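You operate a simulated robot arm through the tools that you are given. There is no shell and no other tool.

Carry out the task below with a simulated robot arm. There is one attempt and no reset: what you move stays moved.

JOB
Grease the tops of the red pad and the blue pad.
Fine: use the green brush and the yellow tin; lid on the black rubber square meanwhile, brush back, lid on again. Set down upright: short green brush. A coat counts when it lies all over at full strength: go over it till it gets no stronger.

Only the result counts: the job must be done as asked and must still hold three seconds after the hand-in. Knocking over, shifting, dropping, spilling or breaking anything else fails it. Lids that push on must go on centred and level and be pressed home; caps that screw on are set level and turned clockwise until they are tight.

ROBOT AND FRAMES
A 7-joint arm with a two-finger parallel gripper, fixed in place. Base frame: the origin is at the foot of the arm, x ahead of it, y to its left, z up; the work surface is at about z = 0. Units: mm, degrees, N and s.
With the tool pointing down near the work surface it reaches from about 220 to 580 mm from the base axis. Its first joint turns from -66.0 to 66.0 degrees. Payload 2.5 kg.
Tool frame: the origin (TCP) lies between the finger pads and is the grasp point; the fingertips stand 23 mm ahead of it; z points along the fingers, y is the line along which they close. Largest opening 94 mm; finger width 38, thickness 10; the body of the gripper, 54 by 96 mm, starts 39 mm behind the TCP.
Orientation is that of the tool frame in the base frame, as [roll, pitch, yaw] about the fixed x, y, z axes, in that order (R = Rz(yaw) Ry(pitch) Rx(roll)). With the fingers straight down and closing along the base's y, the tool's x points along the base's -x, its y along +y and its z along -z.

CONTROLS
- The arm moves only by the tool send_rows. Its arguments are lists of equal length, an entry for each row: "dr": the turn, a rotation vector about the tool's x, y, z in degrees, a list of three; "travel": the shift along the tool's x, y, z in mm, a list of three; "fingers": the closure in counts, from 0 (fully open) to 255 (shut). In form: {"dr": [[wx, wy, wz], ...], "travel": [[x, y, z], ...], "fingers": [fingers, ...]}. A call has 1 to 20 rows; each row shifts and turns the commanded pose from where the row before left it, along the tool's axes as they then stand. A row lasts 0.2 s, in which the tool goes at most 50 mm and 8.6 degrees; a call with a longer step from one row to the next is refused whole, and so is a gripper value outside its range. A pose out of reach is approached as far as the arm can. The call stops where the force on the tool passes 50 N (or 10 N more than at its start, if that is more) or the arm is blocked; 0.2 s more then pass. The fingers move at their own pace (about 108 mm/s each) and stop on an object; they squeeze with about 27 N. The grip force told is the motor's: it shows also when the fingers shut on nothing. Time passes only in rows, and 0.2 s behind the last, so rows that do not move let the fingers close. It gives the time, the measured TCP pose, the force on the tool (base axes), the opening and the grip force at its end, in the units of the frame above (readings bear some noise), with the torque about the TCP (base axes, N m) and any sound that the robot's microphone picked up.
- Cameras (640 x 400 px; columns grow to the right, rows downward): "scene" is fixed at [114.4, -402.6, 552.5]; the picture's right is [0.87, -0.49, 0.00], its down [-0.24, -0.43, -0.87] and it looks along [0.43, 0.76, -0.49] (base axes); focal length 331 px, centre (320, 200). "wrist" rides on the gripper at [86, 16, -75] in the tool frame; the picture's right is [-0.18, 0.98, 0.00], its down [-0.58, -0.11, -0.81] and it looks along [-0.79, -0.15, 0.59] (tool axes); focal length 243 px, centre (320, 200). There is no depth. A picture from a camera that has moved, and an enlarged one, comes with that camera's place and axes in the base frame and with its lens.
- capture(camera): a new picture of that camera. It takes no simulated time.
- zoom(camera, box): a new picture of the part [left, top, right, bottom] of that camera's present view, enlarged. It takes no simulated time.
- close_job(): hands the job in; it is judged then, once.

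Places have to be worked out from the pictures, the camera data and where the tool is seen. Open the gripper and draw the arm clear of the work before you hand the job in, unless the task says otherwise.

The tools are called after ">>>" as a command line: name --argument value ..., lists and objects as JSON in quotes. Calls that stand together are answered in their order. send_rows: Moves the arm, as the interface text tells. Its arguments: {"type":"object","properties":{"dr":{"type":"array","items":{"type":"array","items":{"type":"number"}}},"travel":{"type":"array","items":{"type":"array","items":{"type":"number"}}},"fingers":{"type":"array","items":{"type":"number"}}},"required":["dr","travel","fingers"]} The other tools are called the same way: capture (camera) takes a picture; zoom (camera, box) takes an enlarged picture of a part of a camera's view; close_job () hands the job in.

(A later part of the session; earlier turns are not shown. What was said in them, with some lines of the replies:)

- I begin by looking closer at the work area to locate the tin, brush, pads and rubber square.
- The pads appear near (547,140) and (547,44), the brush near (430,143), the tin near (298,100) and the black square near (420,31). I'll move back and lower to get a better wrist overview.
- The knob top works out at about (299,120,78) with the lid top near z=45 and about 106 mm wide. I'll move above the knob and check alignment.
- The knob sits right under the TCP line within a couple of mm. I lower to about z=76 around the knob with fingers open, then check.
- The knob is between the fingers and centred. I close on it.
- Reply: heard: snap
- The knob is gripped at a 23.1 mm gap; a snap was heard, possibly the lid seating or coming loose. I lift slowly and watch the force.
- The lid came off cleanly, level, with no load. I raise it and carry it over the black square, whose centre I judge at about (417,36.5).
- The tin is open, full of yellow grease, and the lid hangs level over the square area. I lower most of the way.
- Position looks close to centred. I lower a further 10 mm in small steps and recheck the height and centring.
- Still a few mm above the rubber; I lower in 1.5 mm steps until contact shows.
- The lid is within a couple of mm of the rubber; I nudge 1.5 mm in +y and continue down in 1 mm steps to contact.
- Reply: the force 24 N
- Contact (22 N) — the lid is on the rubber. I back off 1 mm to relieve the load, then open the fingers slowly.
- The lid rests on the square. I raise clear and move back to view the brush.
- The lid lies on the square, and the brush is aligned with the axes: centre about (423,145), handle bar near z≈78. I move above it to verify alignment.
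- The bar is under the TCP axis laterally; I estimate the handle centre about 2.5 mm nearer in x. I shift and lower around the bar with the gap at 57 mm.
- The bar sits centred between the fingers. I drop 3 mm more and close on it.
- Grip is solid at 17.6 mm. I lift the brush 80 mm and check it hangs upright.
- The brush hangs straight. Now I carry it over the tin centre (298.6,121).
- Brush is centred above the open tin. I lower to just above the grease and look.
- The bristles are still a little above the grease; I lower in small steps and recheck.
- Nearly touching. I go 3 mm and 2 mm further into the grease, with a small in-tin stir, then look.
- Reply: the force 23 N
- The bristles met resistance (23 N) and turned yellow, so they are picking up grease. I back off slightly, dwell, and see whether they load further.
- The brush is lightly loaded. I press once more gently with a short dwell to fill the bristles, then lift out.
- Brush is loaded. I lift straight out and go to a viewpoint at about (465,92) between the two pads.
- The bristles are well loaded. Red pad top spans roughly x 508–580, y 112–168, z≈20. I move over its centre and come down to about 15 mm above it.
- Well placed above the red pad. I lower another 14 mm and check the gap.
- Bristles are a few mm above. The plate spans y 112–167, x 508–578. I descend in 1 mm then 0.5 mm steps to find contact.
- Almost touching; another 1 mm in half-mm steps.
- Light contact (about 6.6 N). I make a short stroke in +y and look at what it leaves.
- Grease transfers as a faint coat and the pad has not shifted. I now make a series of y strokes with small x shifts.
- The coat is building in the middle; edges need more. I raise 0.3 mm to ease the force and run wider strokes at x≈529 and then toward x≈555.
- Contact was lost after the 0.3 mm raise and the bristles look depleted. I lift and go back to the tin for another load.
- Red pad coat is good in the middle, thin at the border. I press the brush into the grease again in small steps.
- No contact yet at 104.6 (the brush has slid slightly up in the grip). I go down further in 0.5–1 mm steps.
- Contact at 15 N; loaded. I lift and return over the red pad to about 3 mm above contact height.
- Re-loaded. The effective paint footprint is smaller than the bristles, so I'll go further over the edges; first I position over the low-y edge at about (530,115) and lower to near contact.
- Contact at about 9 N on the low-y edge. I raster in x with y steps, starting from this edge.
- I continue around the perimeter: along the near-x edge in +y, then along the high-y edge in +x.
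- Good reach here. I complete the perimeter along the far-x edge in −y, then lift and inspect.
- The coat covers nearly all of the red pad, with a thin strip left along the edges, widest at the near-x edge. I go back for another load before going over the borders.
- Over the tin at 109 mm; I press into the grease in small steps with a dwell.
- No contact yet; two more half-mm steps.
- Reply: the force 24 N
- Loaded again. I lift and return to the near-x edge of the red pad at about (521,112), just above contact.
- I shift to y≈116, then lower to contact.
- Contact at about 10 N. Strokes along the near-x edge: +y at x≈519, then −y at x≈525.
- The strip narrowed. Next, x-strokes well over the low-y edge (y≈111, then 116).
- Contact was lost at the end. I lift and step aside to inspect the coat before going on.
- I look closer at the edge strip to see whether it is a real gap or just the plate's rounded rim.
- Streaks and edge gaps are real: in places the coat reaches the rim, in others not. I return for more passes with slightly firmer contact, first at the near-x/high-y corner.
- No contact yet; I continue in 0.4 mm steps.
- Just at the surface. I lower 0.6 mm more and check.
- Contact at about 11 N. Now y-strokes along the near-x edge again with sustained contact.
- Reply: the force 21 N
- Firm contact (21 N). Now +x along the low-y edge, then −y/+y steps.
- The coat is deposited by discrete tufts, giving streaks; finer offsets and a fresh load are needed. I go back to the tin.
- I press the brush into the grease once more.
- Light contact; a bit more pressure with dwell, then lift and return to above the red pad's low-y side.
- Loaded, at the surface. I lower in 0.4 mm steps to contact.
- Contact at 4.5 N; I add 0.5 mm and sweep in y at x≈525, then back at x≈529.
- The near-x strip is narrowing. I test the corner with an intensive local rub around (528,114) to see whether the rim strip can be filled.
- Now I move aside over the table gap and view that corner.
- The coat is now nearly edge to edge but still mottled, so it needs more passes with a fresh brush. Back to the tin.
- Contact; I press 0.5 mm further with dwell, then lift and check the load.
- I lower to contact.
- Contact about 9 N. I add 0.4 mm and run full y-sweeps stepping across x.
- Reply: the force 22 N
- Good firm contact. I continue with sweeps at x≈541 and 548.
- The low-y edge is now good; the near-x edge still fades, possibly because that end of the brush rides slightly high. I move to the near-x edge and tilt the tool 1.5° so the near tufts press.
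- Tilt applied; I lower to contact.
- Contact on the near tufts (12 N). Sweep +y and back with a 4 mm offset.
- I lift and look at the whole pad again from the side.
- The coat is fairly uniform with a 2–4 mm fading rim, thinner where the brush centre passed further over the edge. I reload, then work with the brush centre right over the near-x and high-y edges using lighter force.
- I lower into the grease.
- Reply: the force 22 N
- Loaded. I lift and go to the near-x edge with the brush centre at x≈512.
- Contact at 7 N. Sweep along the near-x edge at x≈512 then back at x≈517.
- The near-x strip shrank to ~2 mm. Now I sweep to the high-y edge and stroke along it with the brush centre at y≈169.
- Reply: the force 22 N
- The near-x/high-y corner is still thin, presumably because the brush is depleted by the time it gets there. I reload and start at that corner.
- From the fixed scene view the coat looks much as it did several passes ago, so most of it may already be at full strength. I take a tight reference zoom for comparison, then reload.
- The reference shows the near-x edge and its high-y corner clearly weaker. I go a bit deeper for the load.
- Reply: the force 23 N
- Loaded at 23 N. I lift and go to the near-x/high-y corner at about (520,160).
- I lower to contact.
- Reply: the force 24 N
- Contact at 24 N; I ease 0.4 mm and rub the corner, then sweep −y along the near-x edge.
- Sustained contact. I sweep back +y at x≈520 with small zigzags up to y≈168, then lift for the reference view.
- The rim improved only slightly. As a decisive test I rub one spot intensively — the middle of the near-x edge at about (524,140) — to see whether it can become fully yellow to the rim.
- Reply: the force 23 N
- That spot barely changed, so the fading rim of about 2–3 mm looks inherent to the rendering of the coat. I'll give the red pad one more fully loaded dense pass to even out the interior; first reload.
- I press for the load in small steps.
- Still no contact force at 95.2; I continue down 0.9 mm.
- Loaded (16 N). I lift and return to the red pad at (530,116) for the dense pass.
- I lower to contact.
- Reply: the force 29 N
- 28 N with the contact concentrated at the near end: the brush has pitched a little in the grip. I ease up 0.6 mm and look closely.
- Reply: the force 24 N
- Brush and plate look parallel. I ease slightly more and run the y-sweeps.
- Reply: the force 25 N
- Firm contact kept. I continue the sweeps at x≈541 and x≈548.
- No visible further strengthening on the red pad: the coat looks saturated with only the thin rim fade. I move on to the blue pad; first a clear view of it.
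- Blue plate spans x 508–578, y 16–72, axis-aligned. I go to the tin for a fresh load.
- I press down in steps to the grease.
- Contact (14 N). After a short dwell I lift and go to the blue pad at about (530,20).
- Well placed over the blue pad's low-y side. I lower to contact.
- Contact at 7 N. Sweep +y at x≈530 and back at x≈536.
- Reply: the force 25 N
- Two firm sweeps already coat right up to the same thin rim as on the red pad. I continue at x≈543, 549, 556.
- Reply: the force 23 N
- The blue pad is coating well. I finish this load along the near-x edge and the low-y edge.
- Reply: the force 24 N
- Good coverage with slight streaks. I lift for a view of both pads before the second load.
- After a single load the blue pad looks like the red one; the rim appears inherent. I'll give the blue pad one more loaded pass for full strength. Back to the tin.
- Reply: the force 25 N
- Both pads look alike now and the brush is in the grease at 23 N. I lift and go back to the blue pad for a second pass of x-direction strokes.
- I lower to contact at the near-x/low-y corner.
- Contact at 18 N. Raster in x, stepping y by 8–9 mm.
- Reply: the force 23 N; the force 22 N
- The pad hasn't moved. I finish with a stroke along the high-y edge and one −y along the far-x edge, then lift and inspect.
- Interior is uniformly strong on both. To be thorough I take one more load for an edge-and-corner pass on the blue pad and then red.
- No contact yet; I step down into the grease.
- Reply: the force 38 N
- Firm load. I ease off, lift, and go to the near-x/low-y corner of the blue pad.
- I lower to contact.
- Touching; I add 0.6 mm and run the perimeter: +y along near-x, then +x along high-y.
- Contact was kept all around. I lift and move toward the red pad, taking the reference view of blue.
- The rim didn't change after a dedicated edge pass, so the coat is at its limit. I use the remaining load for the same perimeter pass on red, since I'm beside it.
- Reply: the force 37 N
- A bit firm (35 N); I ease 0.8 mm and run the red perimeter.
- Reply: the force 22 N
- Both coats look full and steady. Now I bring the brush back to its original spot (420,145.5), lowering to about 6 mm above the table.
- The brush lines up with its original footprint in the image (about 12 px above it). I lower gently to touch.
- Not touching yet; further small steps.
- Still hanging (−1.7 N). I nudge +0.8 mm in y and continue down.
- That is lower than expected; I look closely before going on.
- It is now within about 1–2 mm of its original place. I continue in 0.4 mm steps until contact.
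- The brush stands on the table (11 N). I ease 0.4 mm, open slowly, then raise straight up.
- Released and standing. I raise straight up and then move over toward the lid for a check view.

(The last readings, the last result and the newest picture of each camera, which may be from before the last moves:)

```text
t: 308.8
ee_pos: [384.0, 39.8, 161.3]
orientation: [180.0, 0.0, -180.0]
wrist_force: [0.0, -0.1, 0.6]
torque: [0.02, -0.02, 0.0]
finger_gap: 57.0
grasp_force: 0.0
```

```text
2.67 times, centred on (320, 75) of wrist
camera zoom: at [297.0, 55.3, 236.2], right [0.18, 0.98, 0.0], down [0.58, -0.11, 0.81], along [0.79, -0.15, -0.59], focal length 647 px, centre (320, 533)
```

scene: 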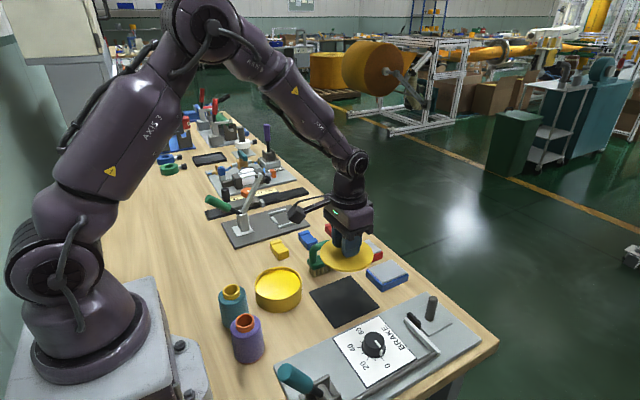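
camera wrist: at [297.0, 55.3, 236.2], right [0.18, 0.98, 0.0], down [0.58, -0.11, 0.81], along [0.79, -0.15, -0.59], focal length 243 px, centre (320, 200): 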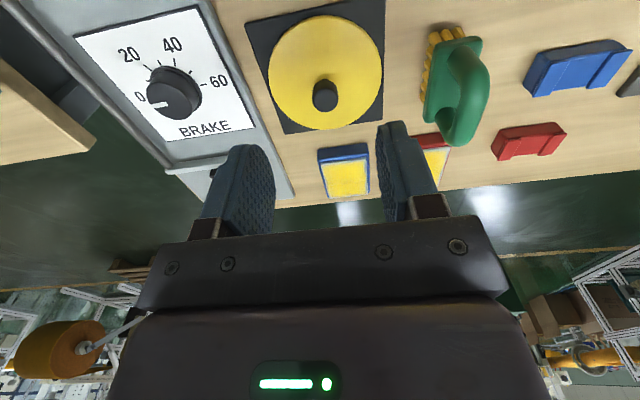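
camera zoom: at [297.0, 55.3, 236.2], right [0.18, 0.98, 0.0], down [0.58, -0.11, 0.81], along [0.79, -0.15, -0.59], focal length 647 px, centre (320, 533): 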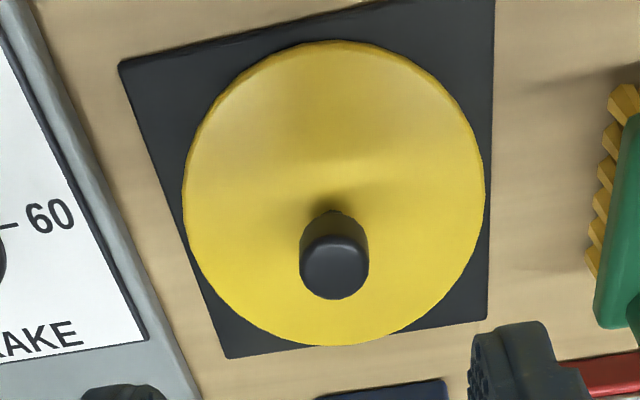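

The brush stands upright at its original spot. The lid knob works out at about (416,38). I move above it and lower partway with the gap at 57 mm.

>>> send_rows --dr '[[0, 0, 0], [0, 0, 0], [0, 0, 0], [0, 0, 0], [0, 0, 0], [0, 0, 0], [0, 0, 0]]' --travel '[[-16, -1, 0], [-15.7, -0.8, 0], [0, 0, 25], [0, 0, 25], [0, 0, 20], [0, 0, 15], [0, 0, 0]]' --fingers '[100, 100, 100, 100, 100, 100, 100]'

>>> capture --camera "wrist"

```text
t: 310.4
ee_pos: [416.2, 38.0, 78.3]
orientation: [180.0, 0.0, -179.9]
wrist_force: [0.7, -0.5, -0.1]
torque: [-0.01, -0.03, 0.01]
finger_gap: 57.2
grasp_force: 0.0
```

```text
taken
camera wrist: at [329.5, 53.4, 151.1], right [0.18, 0.98, 0.0], down [0.58, -0.11, 0.81], along [0.79, -0.15, -0.59], focal length 243 px, centre (320, 200)
```

wrist: 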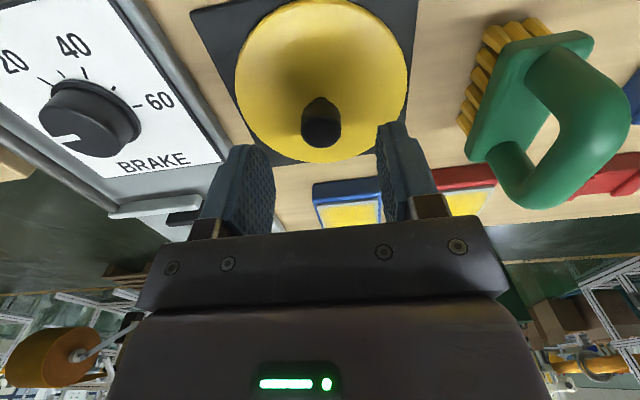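

Aligned as at the first grasp. I lower to z≈37 and close on the knob.

>>> send_rows --dr '[[0, 0, 0], [0, 0, 0], [0, 0, 0], [0, 0, 0], [0, 0, 0]]' --travel '[[0, 0, 18], [0, 0, 14], [0, 0, 6], [0, 0, 3], [0, 0, 0]]' --fingers '[100, 100, 100, 100, 100]'

>>> capture --camera "wrist"

```text
t: 311.6
ee_pos: [416.3, 37.1, 37.4]
orientation: [179.9, 0.1, 180.0]
wrist_force: [0.1, 0.6, 0.5]
torque: [0.0, 0.0, -0.03]
finger_gap: 57.0
grasp_force: 0.1
```

```text
taken
camera wrist: at [329.6, 53.1, 111.1], right [0.18, 0.98, 0.0], down [0.58, -0.11, 0.81], along [0.79, -0.15, -0.59], focal length 243 px, centre (320, 200)
```

wrist: 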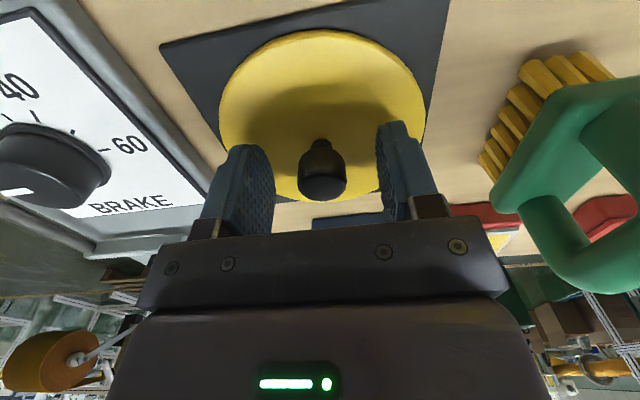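

Knob centred between the pads. I close gradually.

>>> send_rows --dr '[[0, 0, 0], [0, 0, 0], [0, 0, 0], [0, 0, 0], [0, 0, 0], [0, 0, 0]]' --travel '[[0, 0, 0], [0, 0, 0], [0, 0, 0], [0, 0, 0], [0, 0, 0], [0, 0, 0]]' --fingers '[140, 165, 185, 255, 255, 255]'

>>> send_rows --dr '[[0, 0, 0], [0, 0, 0], [0, 0, 0], [0, 0, 0], [0, 0, 0], [0, 0, 0], [0, 0, 0]]' --travel '[[0, 0, -3], [0, 0, -12], [0, 0, -20], [0, 0, -25], [0, 0, -25], [0, 0, -25], [0, 0, 0]]' --fingers '[255, 255, 255, 255, 255, 255, 255]'

>>> capture --camera "wrist"

>>> zoom --camera "scene" --box '[220, 190, 420, 315]'

```text
t: 313.0
ee_pos: [416.0, 36.8, 37.9]
orientation: [180.0, 0.0, -180.0]
wrist_force: [-0.1, 1.0, 1.5]
torque: [0.01, 0.05, 0.0]
finger_gap: 23.0
grasp_force: 27.4
```

```text
t: 314.6
ee_pos: [415.3, 35.3, 146.9]
orientation: [-180.0, 0.0, -179.9]
wrist_force: [0.5, -0.2, 0.5]
torque: [0.02, 0.0, 0.03]
finger_gap: 22.7
grasp_force: 26.8
```

```text
taken
camera wrist: at [328.6, 51.6, 220.6], right [0.18, 0.98, 0.0], down [0.58, -0.11, 0.81], along [0.79, -0.15, -0.59], focal length 243 px, centre (320, 200)
```

wrist: 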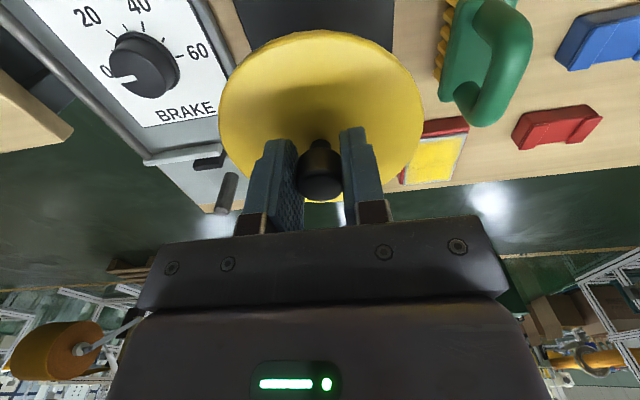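

```text
3.20 times, centred on (320, 252) of scene
camera zoom: at [114.4, -402.6, 552.5], right [0.87, -0.49, 0.0], down [-0.24, -0.43, -0.87], along [0.43, 0.76, -0.49], focal length 1060 px, centre (320, 32)
```

zoom: 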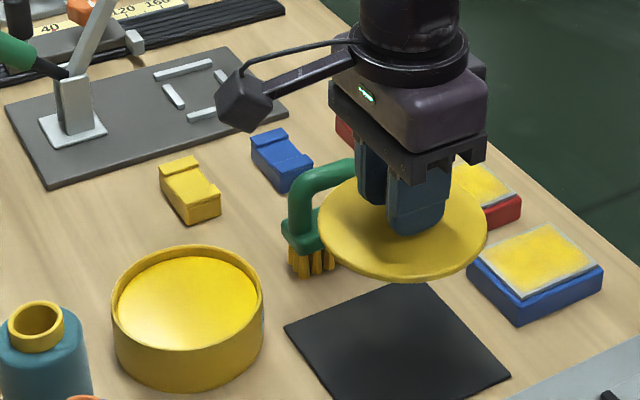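

The lid is held level. I raise a bit more and carry it over the tin.

>>> send_rows --dr '[[0, 0, 0], [0, 0, 0], [0, 0, 0], [0, 0, 0], [0, 0, 0], [0, 0, 0], [0, 0, 0], [0, 0, 0], [0, 0, 0]]' --travel '[[0, 0, -12], [19.5, 14.1, 0], [19.5, 14.1, 0], [19.5, 14.1, 0], [19.5, 14.1, 0], [19.5, 14.1, 0], [19.5, 14.2, 0], [0, 0, 0], [0, 0, 0]]' --fingers '[255, 255, 255, 255, 255, 255, 255, 255, 255]'

>>> send_rows --dr '[[0, 0, 0], [0, 0, 0], [0, 0, 0], [0, 0, 0], [0, 0, 0]]' --travel '[[0, 0, 25], [0, 0, 20], [0, 0, 15], [0, 0, 7], [0, 0, 0]]' --fingers '[255, 255, 255, 255, 255]'

>>> capture --camera "wrist"

>>> zoom --camera "scene" --box '[200, 220, 360, 320]'

```text
t: 316.6
ee_pos: [299.1, 120.8, 159.1]
orientation: [-180.0, 0.0, 179.9]
wrist_force: [-0.3, 0.3, -0.4]
torque: [0.0, 0.02, -0.03]
finger_gap: 22.8
grasp_force: 27.5
```

```text
t: 317.8
ee_pos: [300.4, 121.1, 92.4]
orientation: [-180.0, 0.0, -180.0]
wrist_force: [-0.1, 0.0, -0.4]
torque: [0.01, -0.02, 0.01]
finger_gap: 22.8
grasp_force: 27.4
```

```text
taken
camera wrist: at [213.4, 137.4, 166.1], right [0.18, 0.98, 0.0], down [0.58, -0.11, 0.81], along [0.79, -0.15, -0.59], focal length 243 px, centre (320, 200)
```

wrist: 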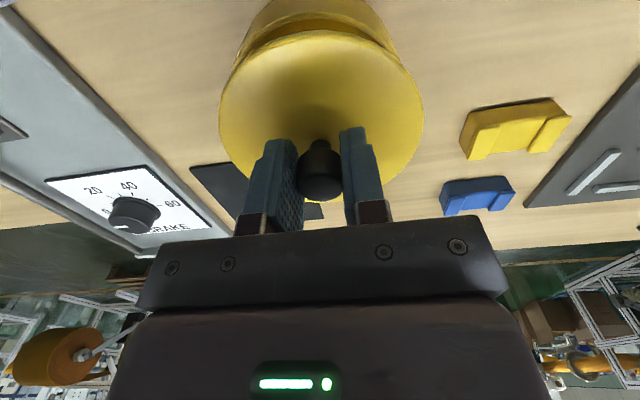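

```text
4.00 times, centred on (280, 270) of scene
camera zoom: at [114.4, -402.6, 552.5], right [0.87, -0.49, 0.0], down [-0.24, -0.43, -0.87], along [0.43, 0.76, -0.49], focal length 1325 px, centre (480, -80)
```

zoom: 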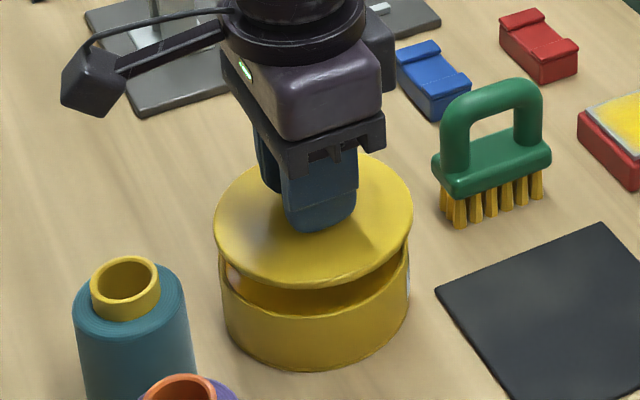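

The lid is about 1–1.5 mm too far in +x relative to its seated position. I correct and lower to about 4 mm above the seat.

>>> send_rows --dr '[[0, 0, 0], [0, 0, 0], [0, 0, 0], [0, 0, 0], [0, 0, 0]]' --travel '[[1.3, 0.3, 3], [0, 0, 4], [0, 0, 3], [0, 0, 2], [0, 0, 0]]' --fingers '[255, 255, 255, 255, 255]'

>>> zoom --camera "scene" --box '[200, 220, 360, 320]'

>>> zoom --camera "scene" --box '[244, 256, 312, 316]'

>>> zoom --camera "wrist" --box '[200, 0, 440, 150]'

```text
t: 319.0
ee_pos: [299.8, 122.3, 80.3]
orientation: [-180.0, 0.0, -179.9]
wrist_force: [0.3, -0.8, -0.4]
torque: [0.01, -0.01, 0.0]
finger_gap: 22.8
grasp_force: 26.9
```

```text
4.00 times, centred on (280, 270) of scene
camera zoom: at [114.4, -402.6, 552.5], right [0.87, -0.49, 0.0], down [-0.24, -0.43, -0.87], along [0.43, 0.76, -0.49], focal length 1325 px, centre (480, -80)
```

zoom: 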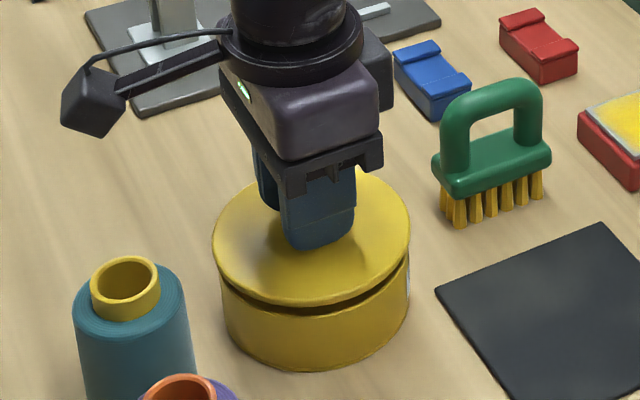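

```text
6.67 times, centred on (278, 286) of scene
camera zoom: at [114.4, -402.6, 552.5], right [0.87, -0.49, 0.0], down [-0.24, -0.43, -0.87], along [0.43, 0.76, -0.49], focal length 2208 px, centre (600, -373)
```

zoom: 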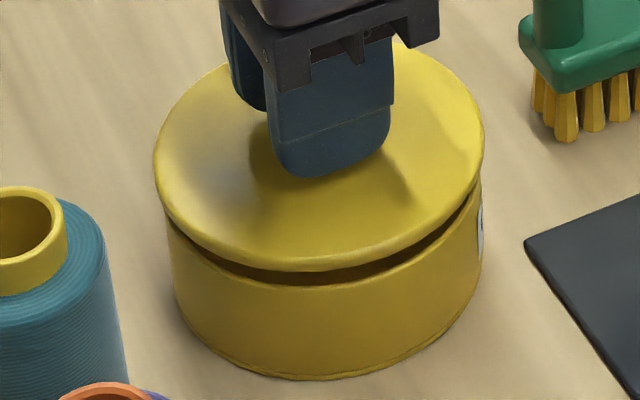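

```text
2.67 times, centred on (320, 75) of wrist
camera zoom: at [211.7, 137.6, 154.4], right [0.18, 0.98, 0.0], down [0.58, -0.11, 0.81], along [0.79, -0.15, -0.59], focal length 647 px, centre (320, 533)
```

zoom: 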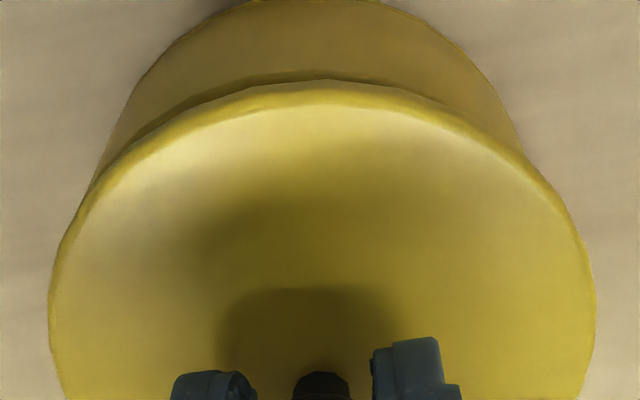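

Centred to within about half a mm compared with its original seat. I lower onto the rim in small steps and watch the force.

>>> send_rows --dr '[[0, 0, 0], [0, 0, 0], [0, 0, 0], [0, 0, 0]]' --travel '[[0, 0, 1.5], [0, 0, 1], [0, 0, 0.7], [0, 0, 0]]' --fingers '[255, 255, 255, 255]'

>>> zoom --camera "scene" --box '[244, 256, 312, 316]'

```text
t: 320.0
ee_pos: [297.9, 122.5, 77.0]
orientation: [180.0, 0.0, -180.0]
wrist_force: [0.5, -1.0, -1.6]
torque: [-0.05, 0.02, 0.0]
finger_gap: 23.0
grasp_force: 26.5
```

```text
6.67 times, centred on (278, 286) of scene
camera zoom: at [114.4, -402.6, 552.5], right [0.87, -0.49, 0.0], down [-0.24, -0.43, -0.87], along [0.43, 0.76, -0.49], focal length 2208 px, centre (600, -373)
```

zoom: 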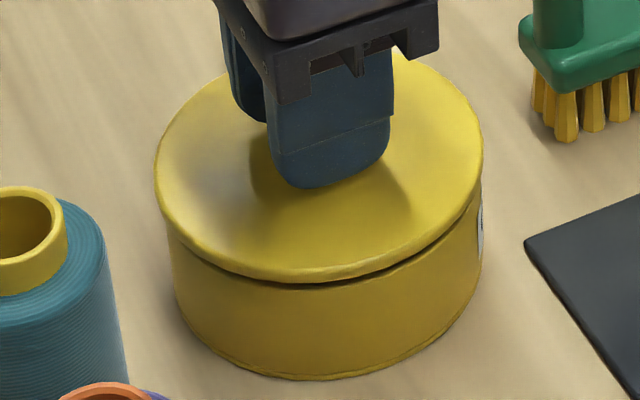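

The gap is closing evenly. I continue down.

>>> send_rows --dr '[[0, 0, 0], [0, 0, 0], [0, 0, 0]]' --travel '[[0, 0, 0.8], [0, 0, 0.7], [0, 0, 0]]' --fingers '[255, 255, 255]'

>>> zoom --camera "scene" --box '[244, 256, 312, 316]'

```text
t: 320.8
ee_pos: [297.6, 123.4, 77.0]
orientation: [180.0, 0.0, 179.9]
wrist_force: [0.6, 0.0, -0.1]
torque: [0.0, -0.03, 0.03]
finger_gap: 23.1
grasp_force: 26.8
```

```text
6.67 times, centred on (278, 286) of scene
camera zoom: at [114.4, -402.6, 552.5], right [0.87, -0.49, 0.0], down [-0.24, -0.43, -0.87], along [0.43, 0.76, -0.49], focal length 2208 px, centre (600, -373)
```

zoom: 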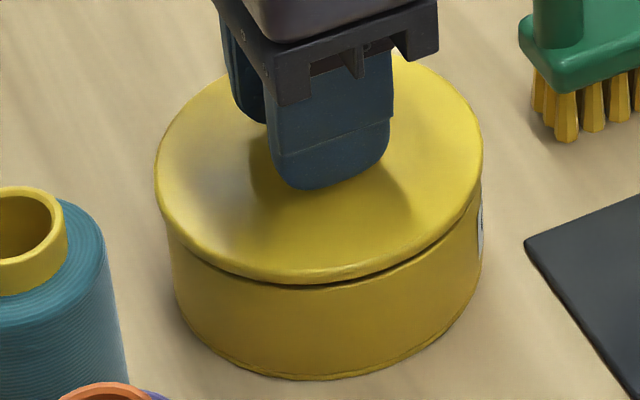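

Readings suggest +1 mm in y and −0.5 mm in x from the original seat, and the image agrees (about 2.5 px left). I correct by (+0.5, −1.0) and lower on.

>>> send_rows --dr '[[0, 0, 0], [0, 0, 0], [0, 0, 0], [0, 0, 0]]' --travel '[[-0.5, -1, 0], [0, 0, 0.5], [0, 0, 0.4], [0, 0, 0]]' --fingers '[255, 255, 255, 255]'

>>> zoom --camera "scene" --box '[244, 256, 312, 316]'

```text
t: 321.8
ee_pos: [299.7, 120.5, 74.6]
orientation: [-179.9, -0.1, 179.9]
wrist_force: [-0.4, 0.1, -0.6]
torque: [0.02, 0.0, -0.02]
finger_gap: 22.7
grasp_force: 27.2
```

```text
6.67 times, centred on (278, 286) of scene
camera zoom: at [114.4, -402.6, 552.5], right [0.87, -0.49, 0.0], down [-0.24, -0.43, -0.87], along [0.43, 0.76, -0.49], focal length 2208 px, centre (600, -373)
```

zoom: 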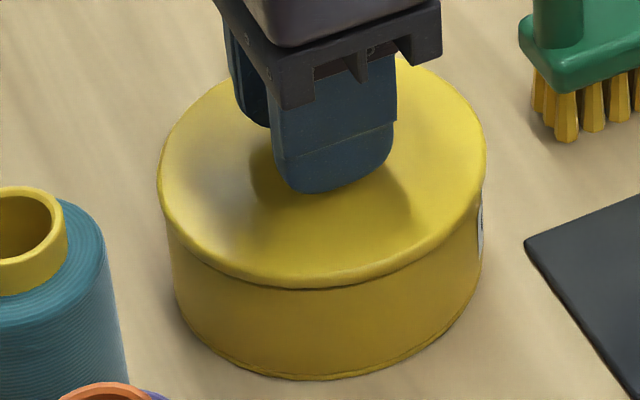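

The lid centre now matches its original seated position. I lower further to contact.

>>> send_rows --dr '[[0, 0, 0], [0, 0, 0], [0, 0, 0]]' --travel '[[0, 0, 0.5], [0, 0, 0.4], [0, 0, 0]]' --fingers '[255, 255, 255]'

```text
t: 322.6
ee_pos: [299.4, 121.3, 73.8]
orientation: [-180.0, 0.0, 179.8]
wrist_force: [0.4, 1.1, -0.2]
torque: [0.0, 0.01, -0.02]
finger_gap: 22.8
grasp_force: 26.9
```

>>> send_rows --dr '[[0, 0, 0], [0, 0, 0], [0, 0, 0]]' --travel '[[0, 0, 0.5], [0, 0, 0.4], [0, 0, 0]]' --fingers '[255, 255, 255]'

>>> zoom --camera "scene" --box '[244, 256, 312, 316]'

```text
t: 323.4
ee_pos: [298.4, 121.1, 73.1]
orientation: [-180.0, 0.0, 179.8]
wrist_force: [-9.2, -8.5, 31.6]
torque: [-0.27, 0.05, -0.07]
finger_gap: 22.9
grasp_force: 27.4
heard: snap
```

```text
6.67 times, centred on (278, 286) of scene
camera zoom: at [114.3, -402.7, 552.5], right [0.87, -0.49, 0.0], down [-0.24, -0.43, -0.87], along [0.43, 0.76, -0.49], focal length 2208 px, centre (600, -373)
```

zoom: 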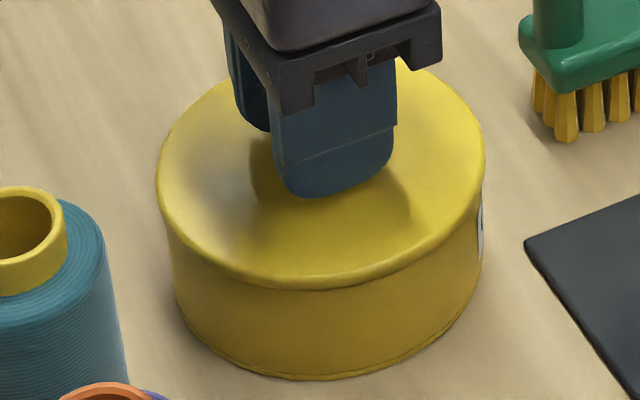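

A snap was heard and the lid sits flush. I ease the load and open the fingers carefully.

>>> send_rows --dr '[[0, 0, 0], [0, 0, 0], [0, 0, 0], [0, 0, 0], [0, 0, 0], [0, 0, 0]]' --travel '[[0, 0, -0.4], [0, 0, 0], [0, 0, 0], [0, 0, 0], [0, 0, 0], [0, 0, 0]]' --fingers '[255, 255, 180, 150, 120, 100]'

>>> zoom --camera "scene" --box '[244, 256, 312, 316]'

```text
t: 324.8
ee_pos: [298.6, 120.3, 71.1]
orientation: [180.0, 0.1, -180.0]
wrist_force: [0.6, 0.6, -0.3]
torque: [-0.01, 0.01, -0.02]
finger_gap: 57.2
grasp_force: 0.0
```

```text
6.67 times, centred on (278, 286) of scene
camera zoom: at [114.4, -402.6, 552.5], right [0.87, -0.49, 0.0], down [-0.24, -0.43, -0.87], along [0.43, 0.76, -0.49], focal length 2208 px, centre (600, -373)
```

zoom: 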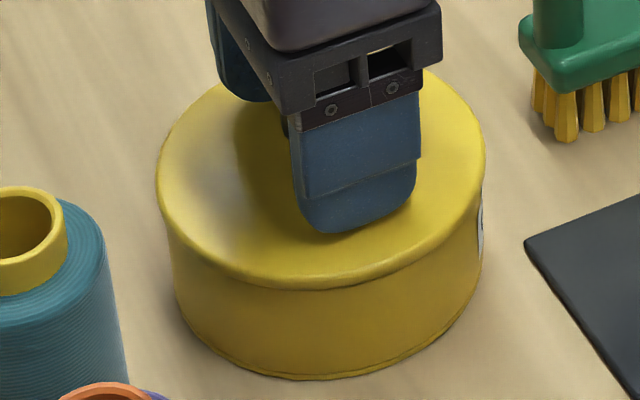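

The lid stays put. I raise clear and inspect it.

>>> send_rows --dr '[[0, 0, 0], [0, 0, 0], [0, 0, 0], [0, 0, 0], [0, 0, 0], [0, 0, 0], [0, 0, 0]]' --travel '[[0, 0, -5], [0, 0, -15], [0, 0, -30], [0, 0, -40], [10, 0, -40], [30, 0, -30], [0, 0, 0]]' --fingers '[100, 100, 100, 100, 50, 0, 0]'

>>> zoom --camera "scene" --box '[230, 250, 320, 320]'

>>> zoom --camera "scene" --box '[200, 200, 440, 350]'

>>> zoom --camera "wrist" --box '[200, 0, 440, 150]'

```text
t: 326.4
ee_pos: [259.1, 120.9, 233.3]
orientation: [180.0, 0.0, 179.8]
wrist_force: [0.0, -0.3, 0.1]
torque: [0.01, 0.01, 0.02]
finger_gap: 93.8
grasp_force: 0.0
```

```text
5.71 times, centred on (275, 285) of scene
camera zoom: at [114.4, -402.6, 552.5], right [0.87, -0.49, 0.0], down [-0.24, -0.43, -0.87], along [0.43, 0.76, -0.49], focal length 1892 px, centre (577, -286)
```

zoom: 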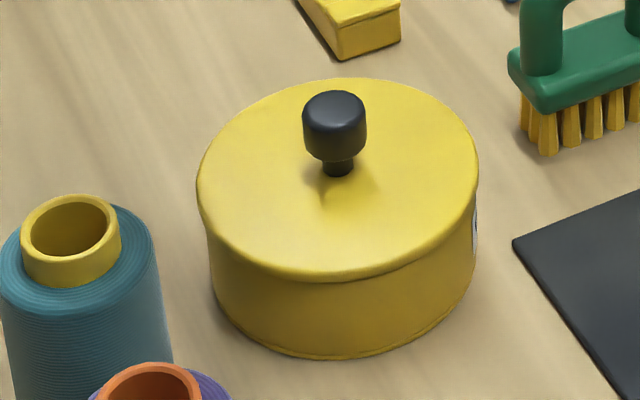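

```text
2.67 times, centred on (320, 275) of scene
camera zoom: at [114.4, -402.6, 552.5], right [0.87, -0.49, 0.0], down [-0.24, -0.43, -0.87], along [0.43, 0.76, -0.49], focal length 883 px, centre (320, 0)
```

zoom: 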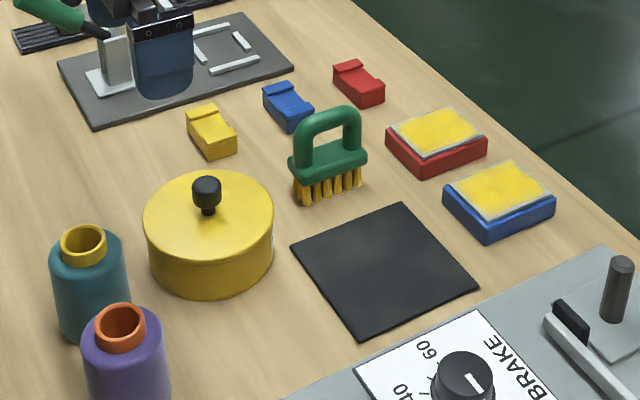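

```text
2.67 times, centred on (320, 75) of wrist
camera zoom: at [171.9, 136.8, 307.4], right [0.18, 0.98, 0.0], down [0.58, -0.11, 0.81], along [0.79, -0.15, -0.59], focal length 647 px, centre (320, 533)
```

zoom: 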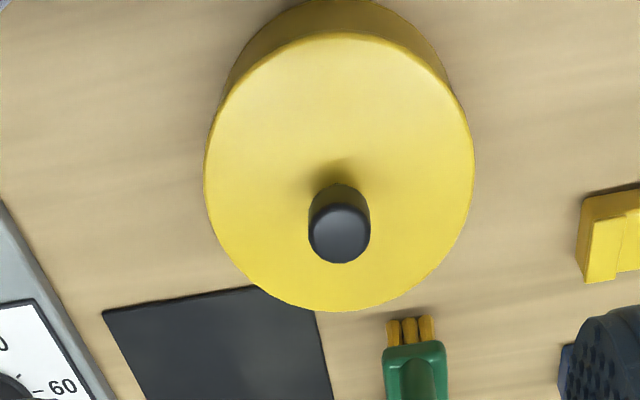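

The lid is seated exactly as at the start, the brush stands upright in its place, and the other items are unmoved. I take one last close look at both pads with the wrist camera.

>>> send_rows --dr '[[0, 0, 0], [0, 0, 0], [0, 0, 0], [0, 0, 0], [0, 0, 0], [0, 0, 0], [0, 0, 0], [0, 0, 0]]' --travel '[[-30, -4, 0], [-35, -5, 0], [-35, -5, 0], [-35, -5, 0], [-35, -5, 0], [-30, -5, 20], [-20, 0, 30], [0, 0, 0]]' --fingers '[0, 0, 0, 0, 0, 0, 0, 0]'

>>> capture --camera "wrist"

>>> zoom --camera "wrist" --box '[300, 30, 460, 130]'

>>> zoom --camera "wrist" --box '[180, 30, 340, 130]'

```text
t: 328.2
ee_pos: [479.5, 91.3, 183.0]
orientation: [180.0, 0.0, -180.0]
wrist_force: [0.4, -0.1, -0.1]
torque: [0.02, 0.01, -0.02]
finger_gap: 93.8
grasp_force: 0.0
```

```text
taken
camera wrist: at [392.4, 106.6, 256.9], right [0.18, 0.98, 0.0], down [0.58, -0.11, 0.81], along [0.79, -0.15, -0.59], focal length 243 px, centre (320, 200)
```

wrist: 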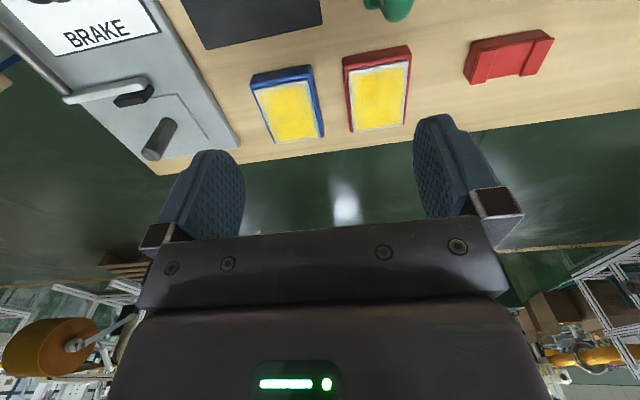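

```text
4.00 times, centred on (380, 80) of wrist
camera zoom: at [392.4, 106.6, 256.9], right [0.18, 0.98, 0.0], down [0.58, -0.11, 0.81], along [0.79, -0.15, -0.59], focal length 970 px, centre (80, 680)
```

zoom: 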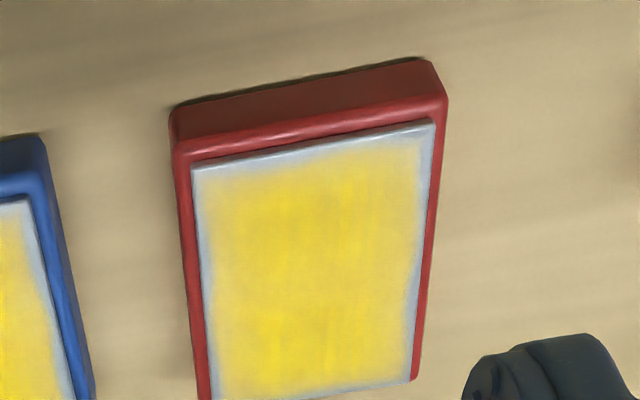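

```text
4.00 times, centred on (260, 80) of wrist
camera zoom: at [392.4, 106.6, 256.9], right [0.18, 0.98, 0.0], down [0.58, -0.11, 0.81], along [0.79, -0.15, -0.59], focal length 970 px, centre (560, 680)
```

zoom: 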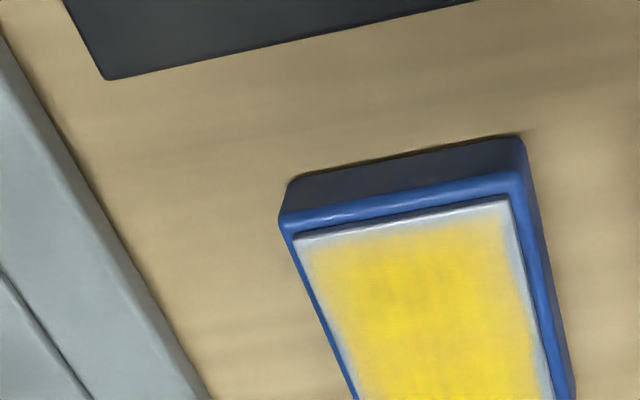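

Both pads are uniformly yellow with the same thin rim all round. I withdraw the arm to its start area before handing in.

>>> send_rows --dr '[[0, 0, 0], [0, 0, 0], [0, 0, 0], [0, 0, 0], [0, 0, 0], [0, 0, 0], [0, 0, 0], [0, 0, 0], [0, 0, 0]]' --travel '[[0, 0, -40], [0, 0, -40], [25, 0, -35], [30, 0, -35], [35, 0, -35], [40, 5, -20], [40, 5, -15], [0, 0, 0], [0, 0, 0]]' --fingers '[0, 0, 0, 0, 0, 0, 0, 0, 0]'

>>> capture --camera "scene"

```text
t: 330.2
ee_pos: [310.4, 100.8, 402.9]
orientation: [-180.0, 0.0, 180.0]
wrist_force: [-0.5, 0.3, 0.7]
torque: [-0.02, 0.02, -0.01]
finger_gap: 94.1
grasp_force: 0.0
```

```text
taken
```

scene: 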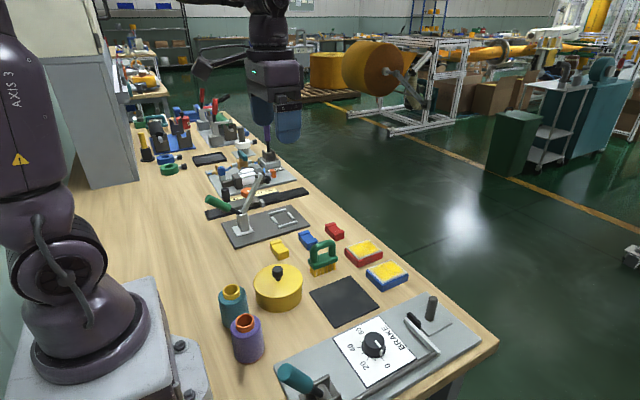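

Everything is in place: pads greased, brush upright at its spot, lid pressed on, gripper open and clear. I hand the job in.

>>> close_job

```text
The job is handed in.
```

I greased the tops of the red and blue pads and handed the job in. I haven't seen the verdict, and one thing about the coat is uncertain.

- **Coat:** Both tops look evenly yellow in the pictures, and more passes stopped making a visible difference. A thin paler rim, roughly 2–3 mm wide, stays around the edge of both pads. Extra passes over the edges barely changed it, so I took it as the limit of what the brush can lay. If the check counts that rim, the coat could fall short of "all over".
- **Brush:** It is standing upright where it started, within about 2 mm judging from the pictures.
- **Lid:** It sat on the black rubber square while I worked. It is back on the yellow tin, centred and level, and I heard it snap home under about 30 N.
- **Everything else:** I saw nothing else knocked, shifted or spilled. The gripper is open and the arm is clear of the bench.
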